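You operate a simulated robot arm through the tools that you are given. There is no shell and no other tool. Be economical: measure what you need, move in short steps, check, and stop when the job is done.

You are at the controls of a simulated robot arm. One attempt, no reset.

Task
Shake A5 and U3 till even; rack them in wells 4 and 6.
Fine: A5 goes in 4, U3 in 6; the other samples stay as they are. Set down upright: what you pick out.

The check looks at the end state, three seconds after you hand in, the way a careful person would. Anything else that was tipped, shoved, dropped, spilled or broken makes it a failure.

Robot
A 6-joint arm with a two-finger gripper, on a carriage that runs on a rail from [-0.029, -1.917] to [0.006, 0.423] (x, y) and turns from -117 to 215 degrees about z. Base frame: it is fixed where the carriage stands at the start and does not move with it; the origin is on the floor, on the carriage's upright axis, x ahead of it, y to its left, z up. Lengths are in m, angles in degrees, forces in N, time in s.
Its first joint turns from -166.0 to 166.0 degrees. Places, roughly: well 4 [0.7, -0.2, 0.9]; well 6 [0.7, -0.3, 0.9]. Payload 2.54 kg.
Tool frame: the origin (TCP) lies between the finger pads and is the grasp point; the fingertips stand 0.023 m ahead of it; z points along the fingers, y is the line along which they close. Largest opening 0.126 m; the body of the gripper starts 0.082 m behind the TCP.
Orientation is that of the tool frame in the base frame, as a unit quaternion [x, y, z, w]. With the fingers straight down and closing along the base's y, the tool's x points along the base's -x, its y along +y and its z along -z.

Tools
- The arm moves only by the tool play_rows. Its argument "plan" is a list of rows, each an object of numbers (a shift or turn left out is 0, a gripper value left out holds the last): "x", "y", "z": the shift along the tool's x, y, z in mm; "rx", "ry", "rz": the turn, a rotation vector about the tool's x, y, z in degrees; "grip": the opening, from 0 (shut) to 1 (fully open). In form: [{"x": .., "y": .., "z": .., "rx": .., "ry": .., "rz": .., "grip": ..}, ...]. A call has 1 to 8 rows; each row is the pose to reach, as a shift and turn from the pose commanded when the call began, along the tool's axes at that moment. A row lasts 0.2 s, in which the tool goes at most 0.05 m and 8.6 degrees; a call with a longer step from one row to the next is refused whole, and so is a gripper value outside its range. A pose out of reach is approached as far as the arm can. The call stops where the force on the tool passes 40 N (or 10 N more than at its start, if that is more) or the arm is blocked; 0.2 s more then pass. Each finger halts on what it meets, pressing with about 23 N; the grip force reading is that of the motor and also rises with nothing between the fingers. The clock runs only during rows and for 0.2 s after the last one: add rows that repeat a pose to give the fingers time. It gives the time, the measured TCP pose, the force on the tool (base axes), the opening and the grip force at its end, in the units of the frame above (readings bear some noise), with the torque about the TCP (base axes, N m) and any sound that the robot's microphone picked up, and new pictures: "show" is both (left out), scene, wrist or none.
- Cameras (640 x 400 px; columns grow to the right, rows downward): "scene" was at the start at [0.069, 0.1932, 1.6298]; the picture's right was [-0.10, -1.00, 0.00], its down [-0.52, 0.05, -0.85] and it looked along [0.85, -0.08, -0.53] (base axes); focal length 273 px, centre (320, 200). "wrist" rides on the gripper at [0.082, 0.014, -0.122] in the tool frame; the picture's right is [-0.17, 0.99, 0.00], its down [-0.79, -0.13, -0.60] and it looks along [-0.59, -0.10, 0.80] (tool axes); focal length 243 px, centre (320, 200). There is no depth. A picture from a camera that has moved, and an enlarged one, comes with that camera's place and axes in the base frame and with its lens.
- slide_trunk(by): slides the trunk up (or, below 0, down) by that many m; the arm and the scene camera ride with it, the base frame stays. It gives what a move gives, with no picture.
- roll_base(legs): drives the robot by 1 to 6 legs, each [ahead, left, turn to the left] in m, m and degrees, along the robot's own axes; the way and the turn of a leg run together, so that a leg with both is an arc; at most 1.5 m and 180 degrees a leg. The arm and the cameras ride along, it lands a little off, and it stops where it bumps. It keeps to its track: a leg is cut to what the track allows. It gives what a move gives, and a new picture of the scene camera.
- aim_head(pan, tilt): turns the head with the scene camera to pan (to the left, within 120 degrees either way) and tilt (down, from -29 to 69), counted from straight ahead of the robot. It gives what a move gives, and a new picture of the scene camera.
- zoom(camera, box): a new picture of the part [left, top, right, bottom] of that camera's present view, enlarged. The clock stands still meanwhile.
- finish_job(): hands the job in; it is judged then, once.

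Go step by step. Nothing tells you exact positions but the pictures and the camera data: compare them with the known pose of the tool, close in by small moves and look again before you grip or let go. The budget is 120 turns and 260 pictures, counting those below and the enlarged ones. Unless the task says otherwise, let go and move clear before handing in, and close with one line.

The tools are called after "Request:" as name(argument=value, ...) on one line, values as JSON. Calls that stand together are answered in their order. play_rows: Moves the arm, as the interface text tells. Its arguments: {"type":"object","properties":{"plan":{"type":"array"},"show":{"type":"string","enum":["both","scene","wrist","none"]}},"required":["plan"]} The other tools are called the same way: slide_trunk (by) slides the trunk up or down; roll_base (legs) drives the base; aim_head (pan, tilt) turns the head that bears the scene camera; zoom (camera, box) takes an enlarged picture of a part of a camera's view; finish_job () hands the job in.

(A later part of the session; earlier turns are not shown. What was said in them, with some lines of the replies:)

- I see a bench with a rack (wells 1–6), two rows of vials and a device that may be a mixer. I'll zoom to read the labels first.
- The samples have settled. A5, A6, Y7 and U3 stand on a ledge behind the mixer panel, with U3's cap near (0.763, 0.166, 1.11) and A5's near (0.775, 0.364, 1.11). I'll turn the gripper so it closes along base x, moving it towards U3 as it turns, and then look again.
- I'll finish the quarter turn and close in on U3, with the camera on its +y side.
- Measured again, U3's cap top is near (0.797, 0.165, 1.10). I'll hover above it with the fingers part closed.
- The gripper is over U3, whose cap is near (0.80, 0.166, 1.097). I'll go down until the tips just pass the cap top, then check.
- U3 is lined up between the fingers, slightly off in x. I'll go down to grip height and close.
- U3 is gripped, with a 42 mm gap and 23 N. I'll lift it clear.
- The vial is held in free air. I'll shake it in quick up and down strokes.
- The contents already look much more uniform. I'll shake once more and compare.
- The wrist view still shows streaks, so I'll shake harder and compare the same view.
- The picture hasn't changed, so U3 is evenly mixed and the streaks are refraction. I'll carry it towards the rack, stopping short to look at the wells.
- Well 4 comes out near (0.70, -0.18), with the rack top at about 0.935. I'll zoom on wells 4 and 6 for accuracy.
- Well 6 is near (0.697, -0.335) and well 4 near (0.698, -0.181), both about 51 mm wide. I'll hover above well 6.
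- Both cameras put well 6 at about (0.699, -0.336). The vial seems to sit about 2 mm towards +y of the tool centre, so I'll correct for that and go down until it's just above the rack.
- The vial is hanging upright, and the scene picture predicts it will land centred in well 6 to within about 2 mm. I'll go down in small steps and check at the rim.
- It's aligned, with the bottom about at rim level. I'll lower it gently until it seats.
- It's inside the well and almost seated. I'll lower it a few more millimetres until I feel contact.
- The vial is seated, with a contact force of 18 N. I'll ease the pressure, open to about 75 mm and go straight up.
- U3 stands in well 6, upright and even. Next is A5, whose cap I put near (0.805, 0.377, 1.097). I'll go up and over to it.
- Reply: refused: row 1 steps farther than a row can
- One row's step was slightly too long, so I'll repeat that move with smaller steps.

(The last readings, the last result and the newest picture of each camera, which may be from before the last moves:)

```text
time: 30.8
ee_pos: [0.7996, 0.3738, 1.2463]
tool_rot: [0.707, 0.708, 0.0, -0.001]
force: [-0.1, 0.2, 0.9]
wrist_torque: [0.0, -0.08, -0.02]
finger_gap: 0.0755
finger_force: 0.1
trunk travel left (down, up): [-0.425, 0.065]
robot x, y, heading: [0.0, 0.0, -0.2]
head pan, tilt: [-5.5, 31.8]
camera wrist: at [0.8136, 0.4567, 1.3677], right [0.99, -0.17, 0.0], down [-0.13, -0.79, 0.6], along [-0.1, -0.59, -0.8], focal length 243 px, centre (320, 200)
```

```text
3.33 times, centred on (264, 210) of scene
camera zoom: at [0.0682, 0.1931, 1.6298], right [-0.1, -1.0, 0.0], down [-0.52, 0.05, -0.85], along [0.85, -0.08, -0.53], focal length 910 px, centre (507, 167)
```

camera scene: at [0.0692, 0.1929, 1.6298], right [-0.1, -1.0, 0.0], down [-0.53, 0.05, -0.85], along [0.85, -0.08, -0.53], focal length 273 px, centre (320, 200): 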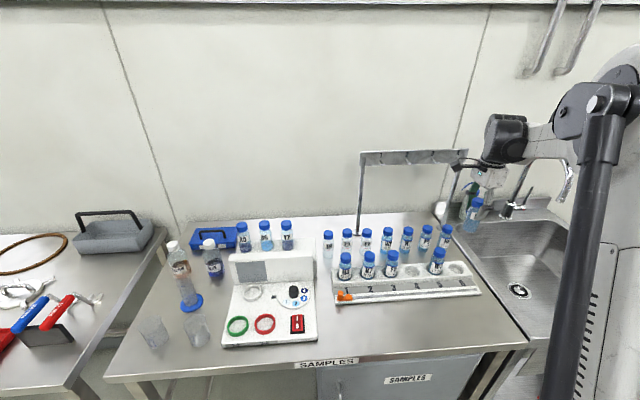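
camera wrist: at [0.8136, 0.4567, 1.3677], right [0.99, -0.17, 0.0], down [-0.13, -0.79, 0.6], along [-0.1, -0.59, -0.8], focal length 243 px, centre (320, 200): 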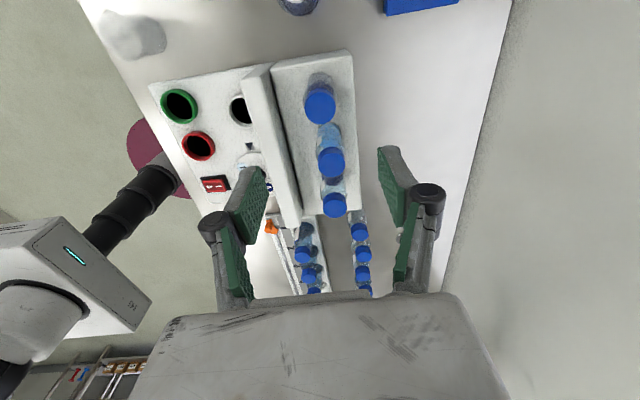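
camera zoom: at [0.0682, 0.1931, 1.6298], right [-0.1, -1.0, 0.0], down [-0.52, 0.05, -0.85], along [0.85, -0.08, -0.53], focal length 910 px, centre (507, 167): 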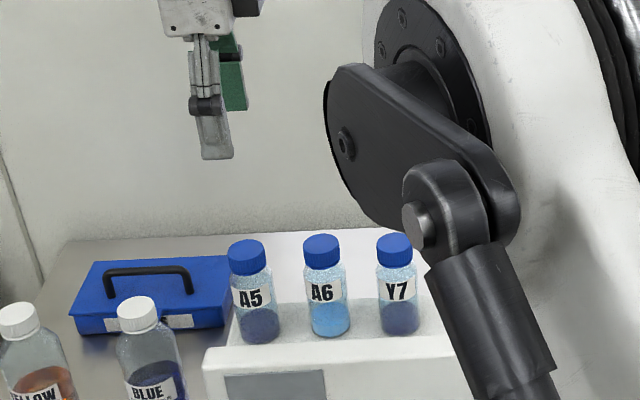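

A5's cap comes out at about (0.803, 0.379). I'll adjust, go down to the cap and check.

Request:
play_rows(plan=[{"x": 3, "y": 2}, {"x": 3, "y": 2, "z": 40}, {"x": 3, "y": 2, "z": 80}, {"x": 3, "y": 2, "z": 124}, {"x": 3, "y": 2, "z": 124}], show="wrist")

Request:
zoom(camera="scene", box=[210, 180, 300, 264])

```text
time: 32.0
ee_pos: [0.8038, 0.3791, 1.1223]
tool_rot: [0.707, 0.707, 0.0, 0.0]
force: [0.0, -0.4, -0.3]
wrist_torque: [0.0, 0.03, -0.02]
finger_gap: 0.0757
finger_force: 0.1
trunk travel left (down, up): [-0.425, 0.065]
robot x, y, heading: [-0.0029, -0.0007, 0.2]
head pan, tilt: [-5.5, 31.8]
camera wrist: at [0.8163, 0.4618, 1.2441], right [0.99, -0.17, 0.0], down [-0.13, -0.79, 0.6], along [-0.1, -0.59, -0.8], focal length 243 px, centre (320, 200)
```

wrist: 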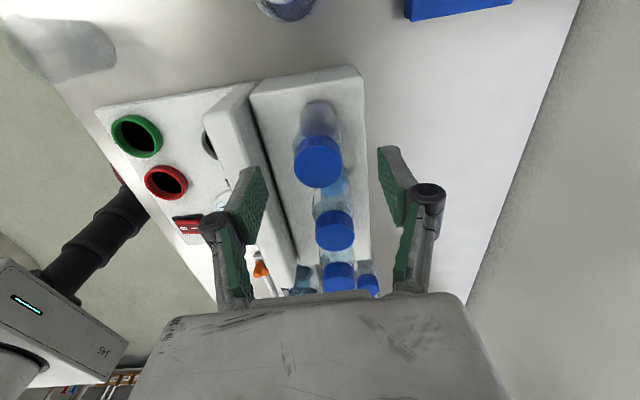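

```text
4.76 times, centred on (255, 222) of scene
camera zoom: at [0.0694, 0.1932, 1.6298], right [-0.1, -1.0, 0.0], down [-0.53, 0.05, -0.85], along [0.85, -0.08, -0.53], focal length 1301 px, centre (630, 95)
```

zoom: 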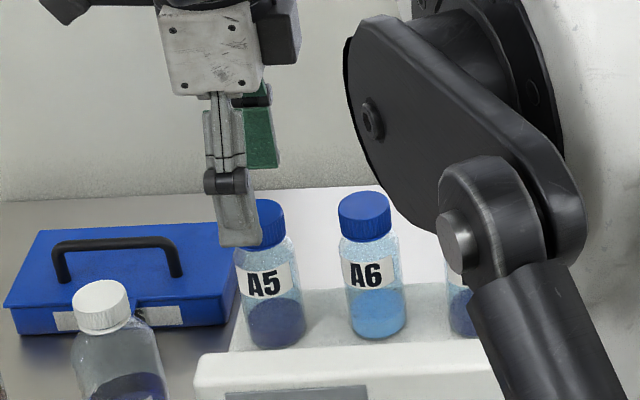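

A5 lines up, with about -2 mm needed in x and in y. I'll go down and grip.

Request:
play_rows(plan=[{"x": -2, "y": -2, "z": 28}, {"x": -2, "y": -2, "z": 57}, {"x": -2, "y": -2, "z": 57}], show="wrist")

Request:
zoom(camera="scene", box=[210, 180, 300, 264])

```text
time: 32.8
ee_pos: [0.8012, 0.3764, 1.0643]
tool_rot: [0.707, 0.708, -0.001, 0.001]
force: [0.0, 0.0, 0.1]
wrist_torque: [0.0, 0.06, -0.02]
finger_gap: 0.0757
finger_force: 0.0
trunk travel left (down, up): [-0.425, 0.065]
robot x, y, heading: [0.0004, 0.0001, 0.0]
head pan, tilt: [-5.5, 31.8]
camera wrist: at [0.8149, 0.4594, 1.1863], right [0.99, -0.17, 0.0], down [-0.13, -0.79, 0.6], along [-0.1, -0.59, -0.8], focal length 243 px, centre (320, 200)
```

wrist: 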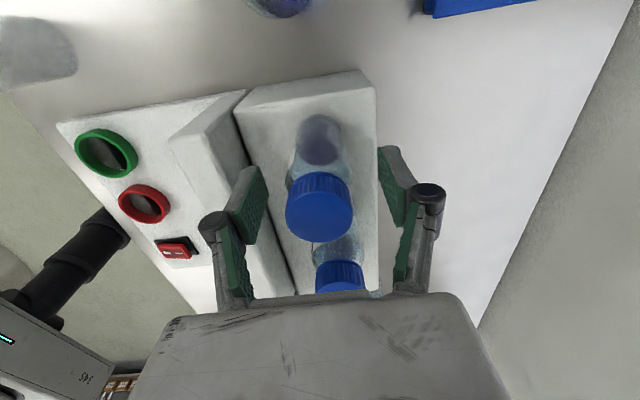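

```text
4.76 times, centred on (255, 222) of scene
camera zoom: at [0.0693, 0.1933, 1.6298], right [-0.1, -1.0, 0.0], down [-0.53, 0.05, -0.85], along [0.85, -0.08, -0.53], focal length 1301 px, centre (630, 95)
```

zoom: 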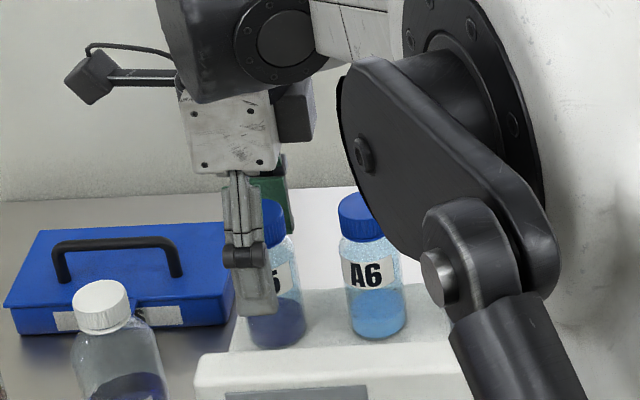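

The fingers straddle A5 correctly, so I'll close and lift.

Request:
play_rows(plan=[{"x": 1, "grip": 0.4}, {"x": 1, "grip": 0.25}, {"x": 1, "grip": 0.15}, {"x": 1}, {"x": 1}, {"x": 1, "z": -15}, {"x": 1, "z": -45}, {"x": 1, "z": -90}], show="none")

Request:
play_rows(plan=[{"z": -45}, {"z": -90}, {"z": -130, "y": -20}, {"z": -150, "y": -60}, {"z": -160, "y": -95}, {"z": -160, "y": -95}], show="both")

```text
time: 34.6
ee_pos: [0.8023, 0.3785, 1.1537]
tool_rot: [0.707, 0.707, 0.0, 0.0]
force: [-0.3, -0.6, -0.3]
wrist_torque: [0.0, 0.02, 0.02]
finger_gap: 0.042
finger_force: 23.0
trunk travel left (down, up): [-0.425, 0.065]
robot x, y, heading: [-0.0007, -0.0002, -0.3]
head pan, tilt: [-5.5, 31.8]
```

```text
time: 36.0
ee_pos: [0.7066, 0.3783, 1.3139]
tool_rot: [0.707, 0.707, 0.0, 0.0]
force: [-0.4, -0.9, -0.2]
wrist_torque: [-0.02, -0.01, -0.02]
finger_gap: 0.0416
finger_force: 23.1
trunk travel left (down, up): [-0.425, 0.065]
robot x, y, heading: [-0.0003, 0.0003, 0.1]
head pan, tilt: [-5.5, 31.8]
camera scene: at [0.0687, 0.1931, 1.6297], right [-0.1, -1.0, 0.0], down [-0.52, 0.05, -0.85], along [0.85, -0.08, -0.53], focal length 273 px, centre (320, 200)
camera wrist: at [0.7206, 0.4613, 1.4363], right [0.99, -0.17, 0.0], down [-0.13, -0.79, 0.6], along [-0.1, -0.59, -0.8], focal length 243 px, centre (320, 200)
```

scene: 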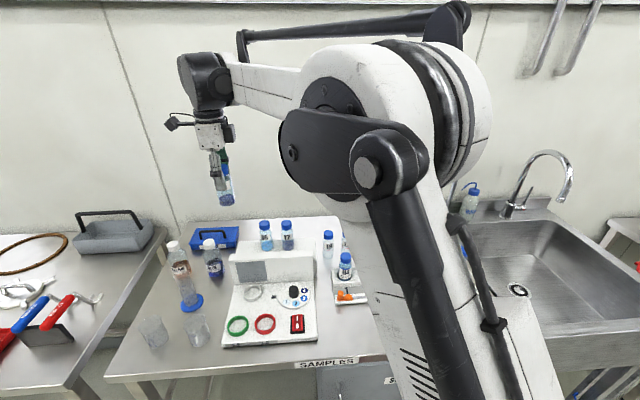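
wrist: 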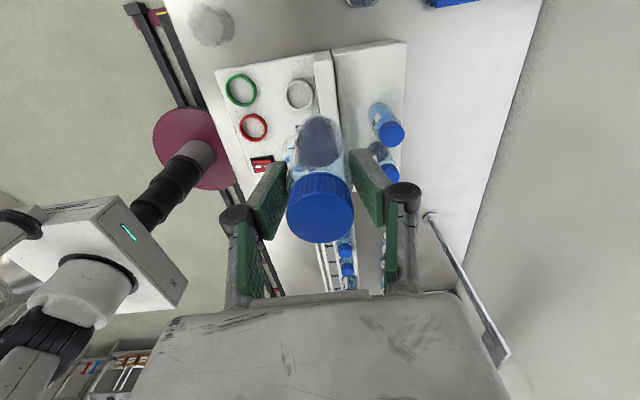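

A5 is lifted clear, so I'll shake it and then check.

Request:
play_rows(plan=[{"z": -48}, {"z": 0}, {"z": -48}, {"z": 0}, {"z": -48}, {"z": 0}, {"z": -48}, {"z": 0}], show="none")

Request:
play_rows(plan=[{"z": -48}, {"z": 0}, {"z": -48}, {"z": 0}, {"z": -48}, {"z": 0}, {"z": -48}, {"z": 0}], show="none")

Request:
zoom(camera="scene", box=[195, 150, 259, 210])

Request:
play_rows(plan=[{"z": -48}, {"z": 0}, {"z": -48}, {"z": 0}, {"z": -48}, {"z": 0}, {"z": -48}, {"z": 0}], show="none")

Request:
play_rows(plan=[{"z": -48}, {"z": 0}, {"z": -48}, {"z": 0}, {"z": -48}, {"z": 0}, {"z": -48}, {"z": 0}], show="none")

Request:
zoom(camera="scene", box=[195, 150, 259, 210])

Request:
zoom(camera="wrist", box=[240, 80, 400, 260])

```text
time: 37.8
ee_pos: [0.7033, 0.3797, 1.3125]
tool_rot: [0.708, 0.707, -0.001, 0.0]
force: [0.0, 0.2, -0.5]
wrist_torque: [0.05, -0.01, -0.01]
finger_gap: 0.0417
finger_force: 23.1
trunk travel left (down, up): [-0.425, 0.065]
robot x, y, heading: [0.0026, -0.0029, -0.0]
head pan, tilt: [-5.5, 31.8]
```

```text
time: 39.6
ee_pos: [0.7068, 0.375, 1.3137]
tool_rot: [0.707, 0.708, 0.001, -0.001]
force: [-0.7, 0.0, -1.4]
wrist_torque: [0.02, -0.05, 0.0]
finger_gap: 0.0416
finger_force: 23.1
trunk travel left (down, up): [-0.425, 0.065]
robot x, y, heading: [-0.0021, 0.0004, -0.0]
head pan, tilt: [-5.5, 31.8]
```

```text
6.67 times, centred on (227, 180) of scene
camera zoom: at [0.068, 0.1929, 1.6298], right [-0.1, -1.0, 0.0], down [-0.52, 0.05, -0.85], along [0.85, -0.08, -0.53], focal length 1821 px, centre (940, 333)
```

zoom: 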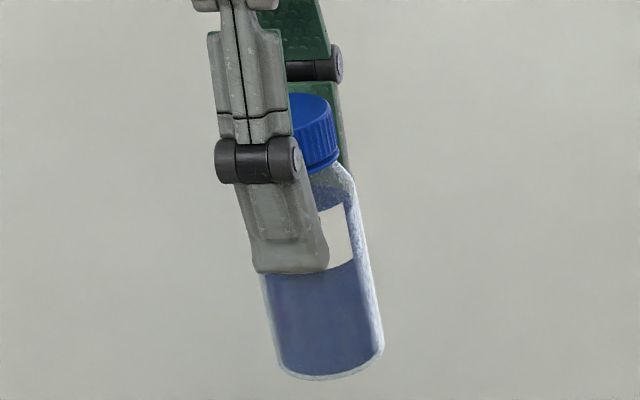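

```text
time: 41.4
ee_pos: [0.71, 0.3749, 1.3148]
tool_rot: [0.707, 0.707, 0.0, 0.0]
force: [-0.4, 0.4, -0.3]
wrist_torque: [0.03, -0.06, -0.02]
finger_gap: 0.0418
finger_force: 22.8
trunk travel left (down, up): [-0.425, 0.065]
robot x, y, heading: [0.0007, 0.0005, -0.1]
head pan, tilt: [-5.5, 31.8]
```

```text
time: 43.2
ee_pos: [0.7064, 0.3752, 1.3145]
tool_rot: [0.707, 0.707, 0.0, 0.0]
force: [-0.7, 0.2, -0.3]
wrist_torque: [0.04, -0.04, -0.04]
finger_gap: 0.0419
finger_force: 22.9
trunk travel left (down, up): [-0.425, 0.065]
robot x, y, heading: [0.0026, 0.001, 0.1]
head pan, tilt: [-5.5, 31.8]
```

```text
6.67 times, centred on (227, 180) of scene
camera zoom: at [0.068, 0.1929, 1.6298], right [-0.1, -1.0, 0.0], down [-0.52, 0.05, -0.85], along [0.85, -0.08, -0.53], focal length 1821 px, centre (940, 333)
```

zoom: 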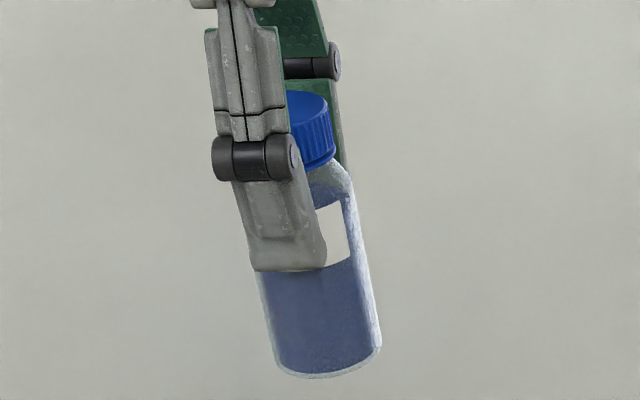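

```text
2.22 times, centred on (320, 170) of wrist
camera zoom: at [0.7202, 0.4592, 1.437], right [0.99, -0.17, 0.0], down [-0.13, -0.79, 0.6], along [-0.1, -0.59, -0.8], focal length 539 px, centre (320, 267)
```

zoom: 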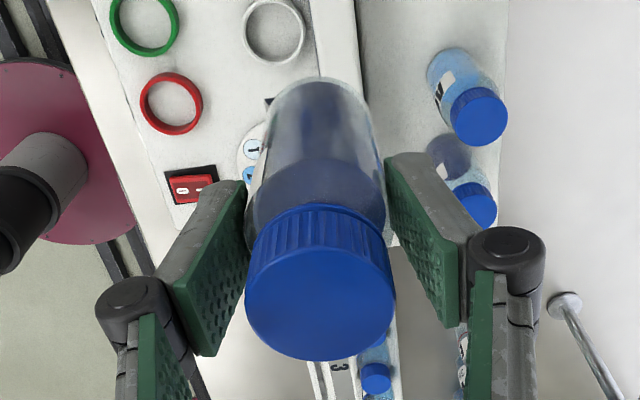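

A5 is even too. I'll carry it high over to well 4.

Request:
play_rows(plan=[{"x": -45}, {"x": -90}, {"x": -135}, {"x": -180}, {"x": -225}, {"x": -270}, {"x": -315}, {"x": -350}], show="none")

Request:
play_rows(plan=[{"x": -45, "y": -3}, {"x": -90, "y": -6}, {"x": -135, "y": -7}, {"x": -180, "y": -7}, {"x": -203, "y": -7}, {"x": -203, "y": -7, "z": 45}, {"x": -203, "y": -7, "z": 90}, {"x": -203, "y": -7, "z": 132}], show="wrist")

Request:
zoom(camera="wrist", box=[220, 0, 420, 260])

Request:
zoom(camera="scene", box=[350, 185, 480, 307])

```text
time: 45.0
ee_pos: [0.7078, 0.0248, 1.3154]
tool_rot: [0.708, 0.707, -0.001, 0.0]
force: [-0.3, -0.9, -0.1]
wrist_torque: [-0.01, -0.01, 0.01]
finger_gap: 0.0419
finger_force: 22.9
trunk travel left (down, up): [-0.425, 0.065]
robot x, y, heading: [-0.002, -0.0026, -0.0]
head pan, tilt: [-5.5, 31.8]
```

```text
time: 46.8
ee_pos: [0.6953, -0.177, 1.1832]
tool_rot: [0.707, 0.708, 0.0, 0.0]
force: [0.2, -0.1, -0.5]
wrist_torque: [0.01, -0.01, -0.01]
finger_gap: 0.0415
finger_force: 22.7
trunk travel left (down, up): [-0.425, 0.065]
robot x, y, heading: [0.0024, -0.002, 0.1]
head pan, tilt: [-5.5, 31.8]
camera wrist: at [0.709, -0.0931, 1.3048], right [0.99, -0.17, 0.0], down [-0.13, -0.79, 0.6], along [-0.1, -0.59, -0.8], focal length 243 px, centre (320, 200)
```

wrist: 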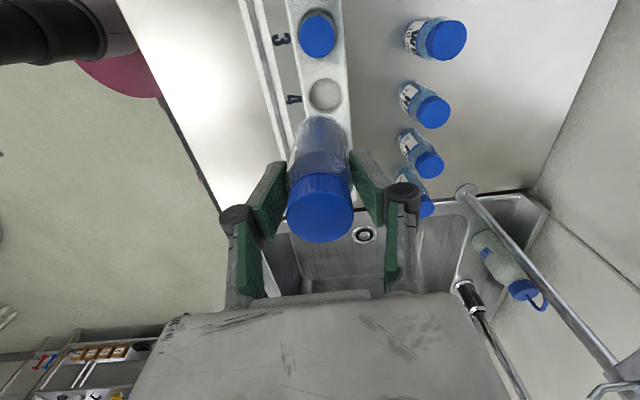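

```text
1.54 times, centred on (320, 130) of wrist
camera zoom: at [0.709, -0.0931, 1.3048], right [0.99, -0.17, 0.0], down [-0.13, -0.79, 0.6], along [-0.1, -0.59, -0.8], focal length 373 px, centre (320, 308)
```

zoom: 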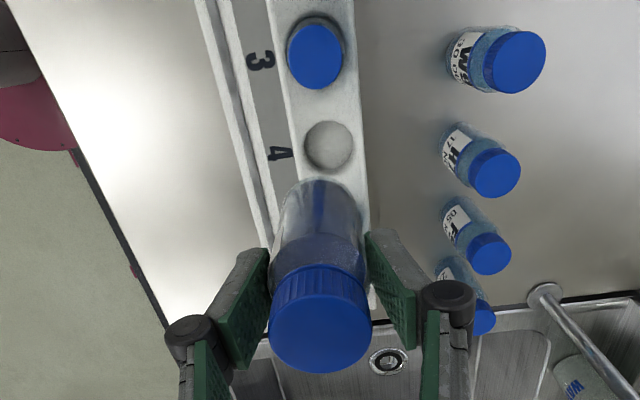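

```text
3.28 times, centred on (415, 246) of scene
camera zoom: at [0.069, 0.193, 1.6297], right [-0.1, -1.0, 0.0], down [-0.52, 0.05, -0.85], along [0.85, -0.08, -0.53], focal length 896 px, centre (8, 49)
```

zoom: 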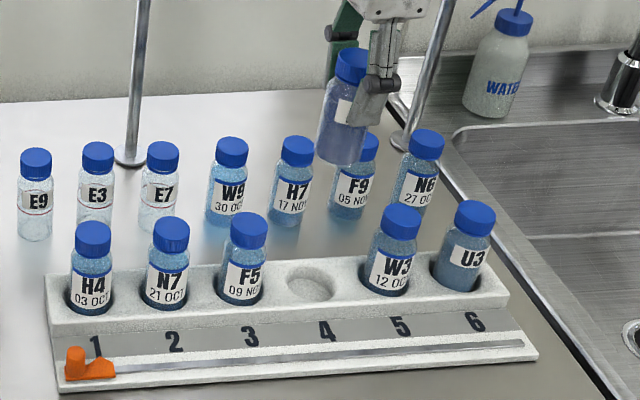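

Well 4 comes out at about (0.701, -0.180). I'll go down with the small corrections and check just above the rim.

Request:
play_rows(plan=[{"x": -5, "y": 4}, {"x": -5, "y": 4, "z": 40}, {"x": -5, "y": 4, "z": 80}, {"x": -5, "y": 4, "z": 125}, {"x": -5, "y": 4, "z": 125}], show="none")

Request:
zoom(camera="wrist", box=[220, 60, 420, 260])

Request:
zoom(camera="scene", box=[380, 205, 480, 297])

```text
time: 48.0
ee_pos: [0.7021, -0.1807, 1.0571]
tool_rot: [0.707, 0.707, 0.0, 0.0]
force: [0.8, -0.1, -0.9]
wrist_torque: [-0.01, 0.03, 0.0]
finger_gap: 0.0418
finger_force: 22.8
trunk travel left (down, up): [-0.425, 0.065]
robot x, y, heading: [-0.001, 0.0011, 0.2]
head pan, tilt: [-5.5, 31.8]
```

```text
2.00 times, centred on (320, 160) of wrist
camera zoom: at [0.7161, -0.0971, 1.179], right [0.99, -0.17, 0.0], down [-0.13, -0.79, 0.6], along [-0.1, -0.59, -0.8], focal length 485 px, centre (320, 280)
```

zoom: 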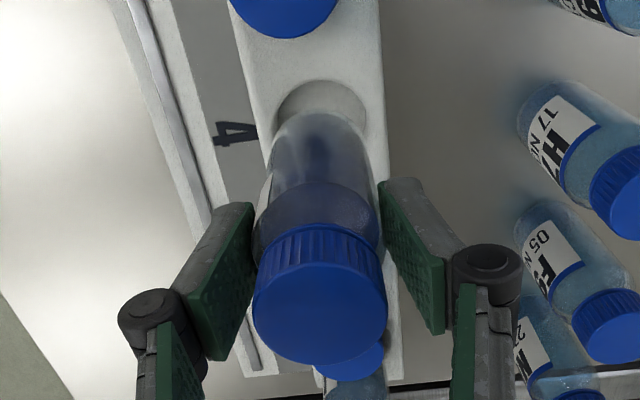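

```text
4.35 times, centred on (430, 251) of scene
camera zoom: at [0.0698, 0.1931, 1.6298], right [-0.1, -1.0, 0.0], down [-0.53, 0.05, -0.85], along [0.85, -0.08, -0.53], focal length 1188 px, centre (-158, -22)
```

zoom: 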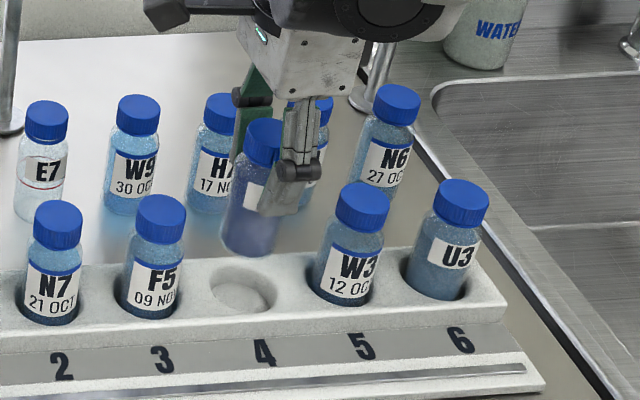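

The vial sits about 4 mm too far towards +y compared with how U3 looked at this stage. I'll shift -4 mm in y, go down to the rim and check.

Request:
play_rows(plan=[{"x": -4}, {"x": -4, "z": 12}, {"x": -4, "z": 24}, {"x": -4, "z": 33}, {"x": -4, "z": 33}], show="none")

Request:
zoom(camera="wrist", box=[240, 60, 400, 220])

Request:
zoom(camera="scene", box=[385, 220, 455, 290])

```text
time: 49.2
ee_pos: [0.7059, -0.1851, 1.0246]
tool_rot: [0.707, 0.707, 0.0, 0.0]
force: [-0.8, 0.3, -0.6]
wrist_torque: [0.03, 0.0, -0.02]
finger_gap: 0.0417
finger_force: 23.4
trunk travel left (down, up): [-0.425, 0.065]
robot x, y, heading: [-0.0006, 0.0001, 0.2]
head pan, tilt: [-5.5, 31.8]
```

```text
2.50 times, centred on (320, 140) of wrist
camera zoom: at [0.7195, -0.1019, 1.1463], right [0.99, -0.17, 0.0], down [-0.13, -0.79, 0.6], along [-0.1, -0.59, -0.8], focal length 606 px, centre (320, 350)
```

zoom: 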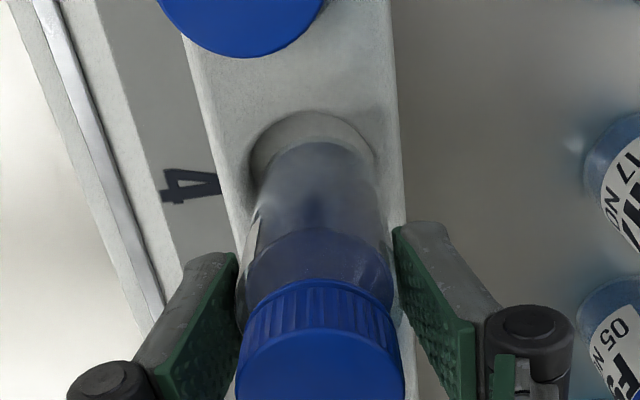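

```text
5.71 times, centred on (420, 255) of scene
camera zoom: at [0.0693, 0.1932, 1.6298], right [-0.1, -1.0, 0.0], down [-0.52, 0.05, -0.85], along [0.85, -0.08, -0.53], focal length 1561 px, centre (-251, -114)
```

zoom: 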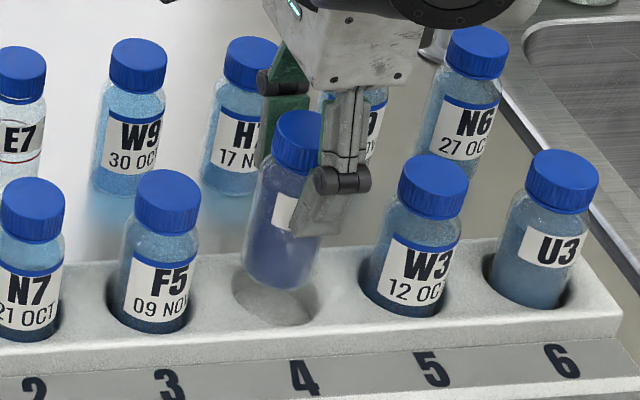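

It's well aligned now, needing about -2 mm in x. I'll lower it into the well.

Request:
play_rows(plan=[{"y": -2.5, "z": 4}, {"y": -2.5, "z": 11}, {"y": -2.5, "z": 18}, {"y": -2.5, "z": 24}, {"y": -2.5, "z": 29}, {"y": -2.5, "z": 32}], show="none")

Request:
zoom(camera="wrist", box=[240, 60, 400, 220])

Request:
zoom(camera="scene", box=[385, 220, 455, 290])

```text
time: 50.6
ee_pos: [0.7013, -0.1866, 0.9932]
tool_rot: [0.707, 0.707, 0.0, 0.001]
force: [0.5, -0.6, -0.8]
wrist_torque: [-0.02, 0.03, 0.01]
finger_gap: 0.0416
finger_force: 22.8
trunk travel left (down, up): [-0.425, 0.065]
robot x, y, heading: [-0.0019, -0.0013, -0.1]
head pan, tilt: [-5.5, 31.8]
```

```text
2.50 times, centred on (320, 140) of wrist
camera zoom: at [0.7152, -0.1033, 1.1145], right [0.99, -0.17, 0.0], down [-0.13, -0.79, 0.6], along [-0.1, -0.59, -0.8], focal length 606 px, centre (320, 350)
```

zoom: 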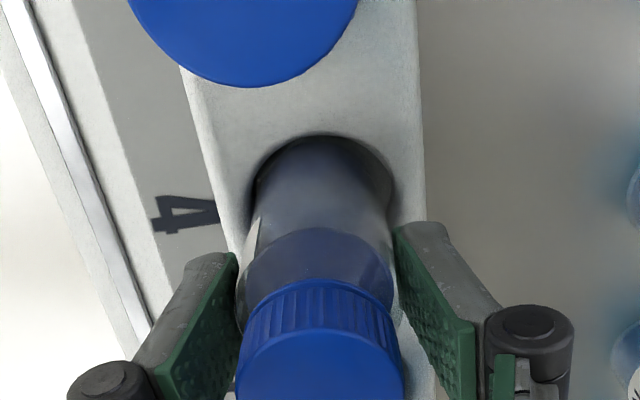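

```text
5.71 times, centred on (420, 255) of scene
camera zoom: at [0.0692, 0.1932, 1.6298], right [-0.1, -1.0, 0.0], down [-0.52, 0.05, -0.85], along [0.85, -0.08, -0.53], focal length 1561 px, centre (-251, -114)
```

zoom: 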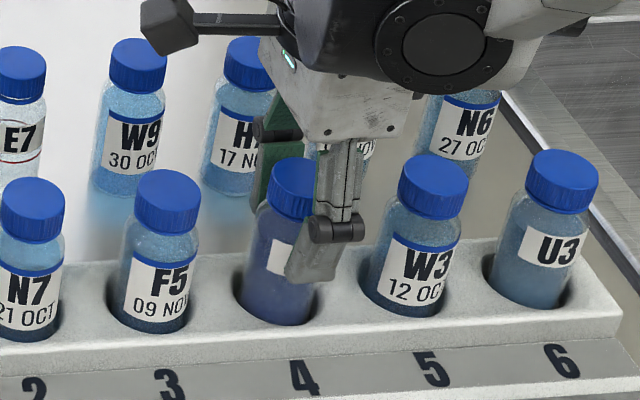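

It's in the well. I'll seat it until I feel contact.

Request:
play_rows(plan=[{"z": 2}, {"z": 4}, {"z": 6}, {"z": 8}, {"z": 10}, {"z": 12}], show="none")

Request:
zoom(camera="scene", box=[385, 220, 455, 290])

```text
time: 52.0
ee_pos: [0.7002, -0.1842, 0.9811]
tool_rot: [0.707, 0.707, 0.001, 0.0]
force: [4.7, -2.0, 18.6]
wrist_torque: [0.01, -0.15, 0.02]
finger_gap: 0.0418
finger_force: 23.4
trunk travel left (down, up): [-0.425, 0.065]
robot x, y, heading: [-0.0009, 0.0006, -0.0]
head pan, tilt: [-5.5, 31.8]
```

```text
5.71 times, centred on (420, 255) of scene
camera zoom: at [0.068, 0.1934, 1.6298], right [-0.1, -1.0, 0.0], down [-0.52, 0.05, -0.85], along [0.85, -0.08, -0.53], focal length 1561 px, centre (-251, -114)
```

zoom: 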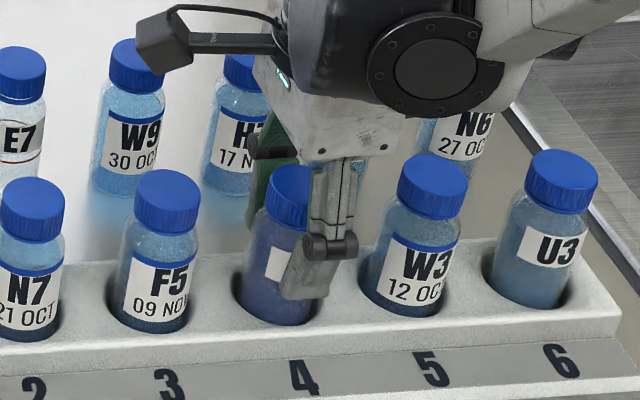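

It's seated at the same depth as U3. I'll ease off, open and rise clear.

Request:
play_rows(plan=[{"z": -1}, {"z": -1, "grip": 0.4}, {"z": -1, "grip": 0.6}, {"z": -1, "grip": 0.6}, {"z": -1, "grip": 0.6}, {"z": -30}, {"z": -75}, {"z": -120}], show="none")

Request:
play_rows(plan=[{"z": -45}, {"z": -90}, {"z": -135}, {"z": -180}, {"z": -180, "y": -40}, {"z": -180, "y": -80}], show="both")

Request:
zoom(camera="scene", box=[320, 205, 490, 311])

Request:
zoom(camera="scene", box=[150, 205, 350, 330])

```text
time: 53.8
ee_pos: [0.7019, -0.1852, 1.1012]
tool_rot: [0.707, 0.707, 0.0, 0.0]
force: [-1.1, -0.6, 0.4]
wrist_torque: [-0.01, -0.02, -0.02]
finger_gap: 0.0756
finger_force: 0.0
trunk travel left (down, up): [-0.425, 0.065]
robot x, y, heading: [-0.0014, -0.0022, 0.1]
head pan, tilt: [-5.5, 31.8]
```

```text
time: 55.2
ee_pos: [0.622, -0.1876, 1.2844]
tool_rot: [0.707, 0.707, 0.0, 0.0]
force: [0.2, -0.9, -0.7]
wrist_torque: [0.01, -0.02, 0.02]
finger_gap: 0.0754
finger_force: 0.0
trunk travel left (down, up): [-0.425, 0.065]
robot x, y, heading: [0.0001, -0.0004, -0.2]
head pan, tilt: [-5.5, 31.8]
camera scene: at [0.0684, 0.1932, 1.6298], right [-0.1, -1.0, 0.0], down [-0.52, 0.05, -0.85], along [0.85, -0.08, -0.53], focal length 273 px, centre (320, 200)
camera wrist: at [0.6358, -0.1038, 1.4052], right [0.99, -0.17, 0.0], down [-0.13, -0.79, 0.6], along [-0.1, -0.59, -0.8], focal length 243 px, centre (320, 200)
```

scene: 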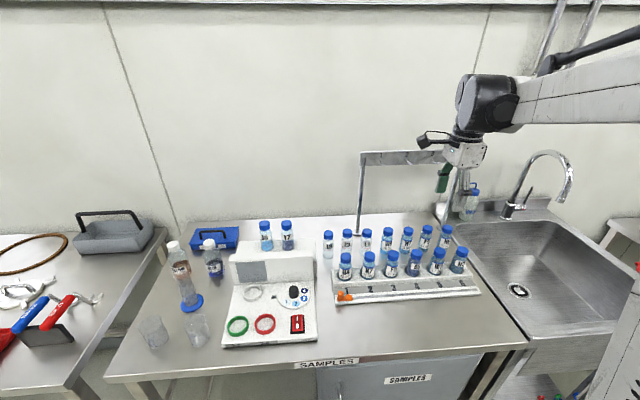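
wrist: 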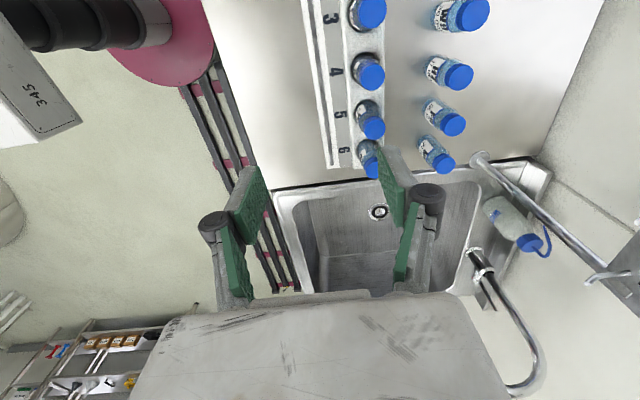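

```text
3.76 times, centred on (405, 258) of scene
camera zoom: at [0.0684, 0.1932, 1.6298], right [-0.1, -1.0, 0.0], down [-0.52, 0.05, -0.85], along [0.85, -0.08, -0.53], focal length 1028 px, centre (0, -18)
```

zoom: 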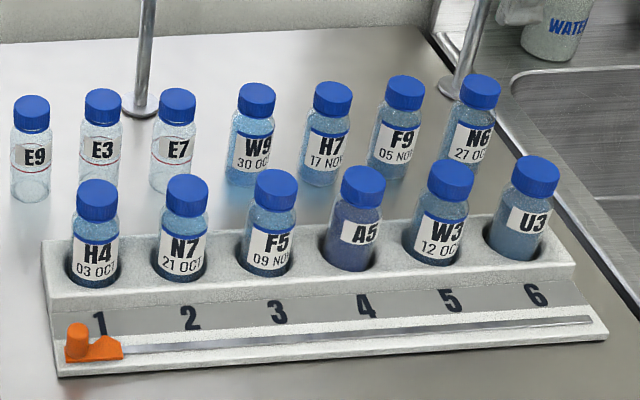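

```text
3.20 times, centred on (250, 268) of scene
camera zoom: at [0.0684, 0.1932, 1.6298], right [-0.1, -1.0, 0.0], down [-0.52, 0.05, -0.85], along [0.85, -0.08, -0.53], focal length 874 px, centre (544, -16)
```

zoom: 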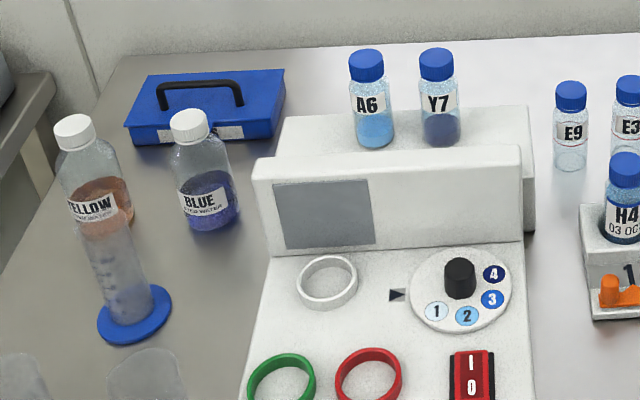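

Both are seated upright and nothing else has moved. I'll take one last close look at how even they are.

Request:
zoom(camera="scene", box=[395, 240, 475, 290])

```text
8.00 times, centred on (435, 265) of scene
camera zoom: at [0.0684, 0.1932, 1.6298], right [-0.1, -1.0, 0.0], down [-0.52, 0.05, -0.85], along [0.85, -0.08, -0.53], focal length 2185 px, centre (-600, -320)
```

zoom: 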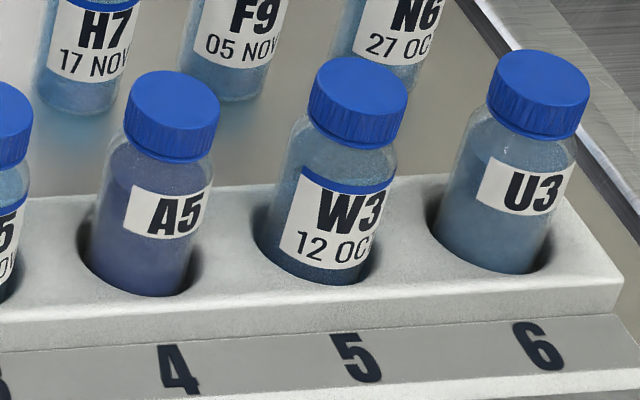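

Both samples are evenly mixed and upright in their wells, so I'm handing in.

Request:
finish_job()

```text
The job is handed in.
```

A5 is in well 4 and U3 in well 6, both shaken until even and standing upright; the last pictures show the other samples undisturbed.
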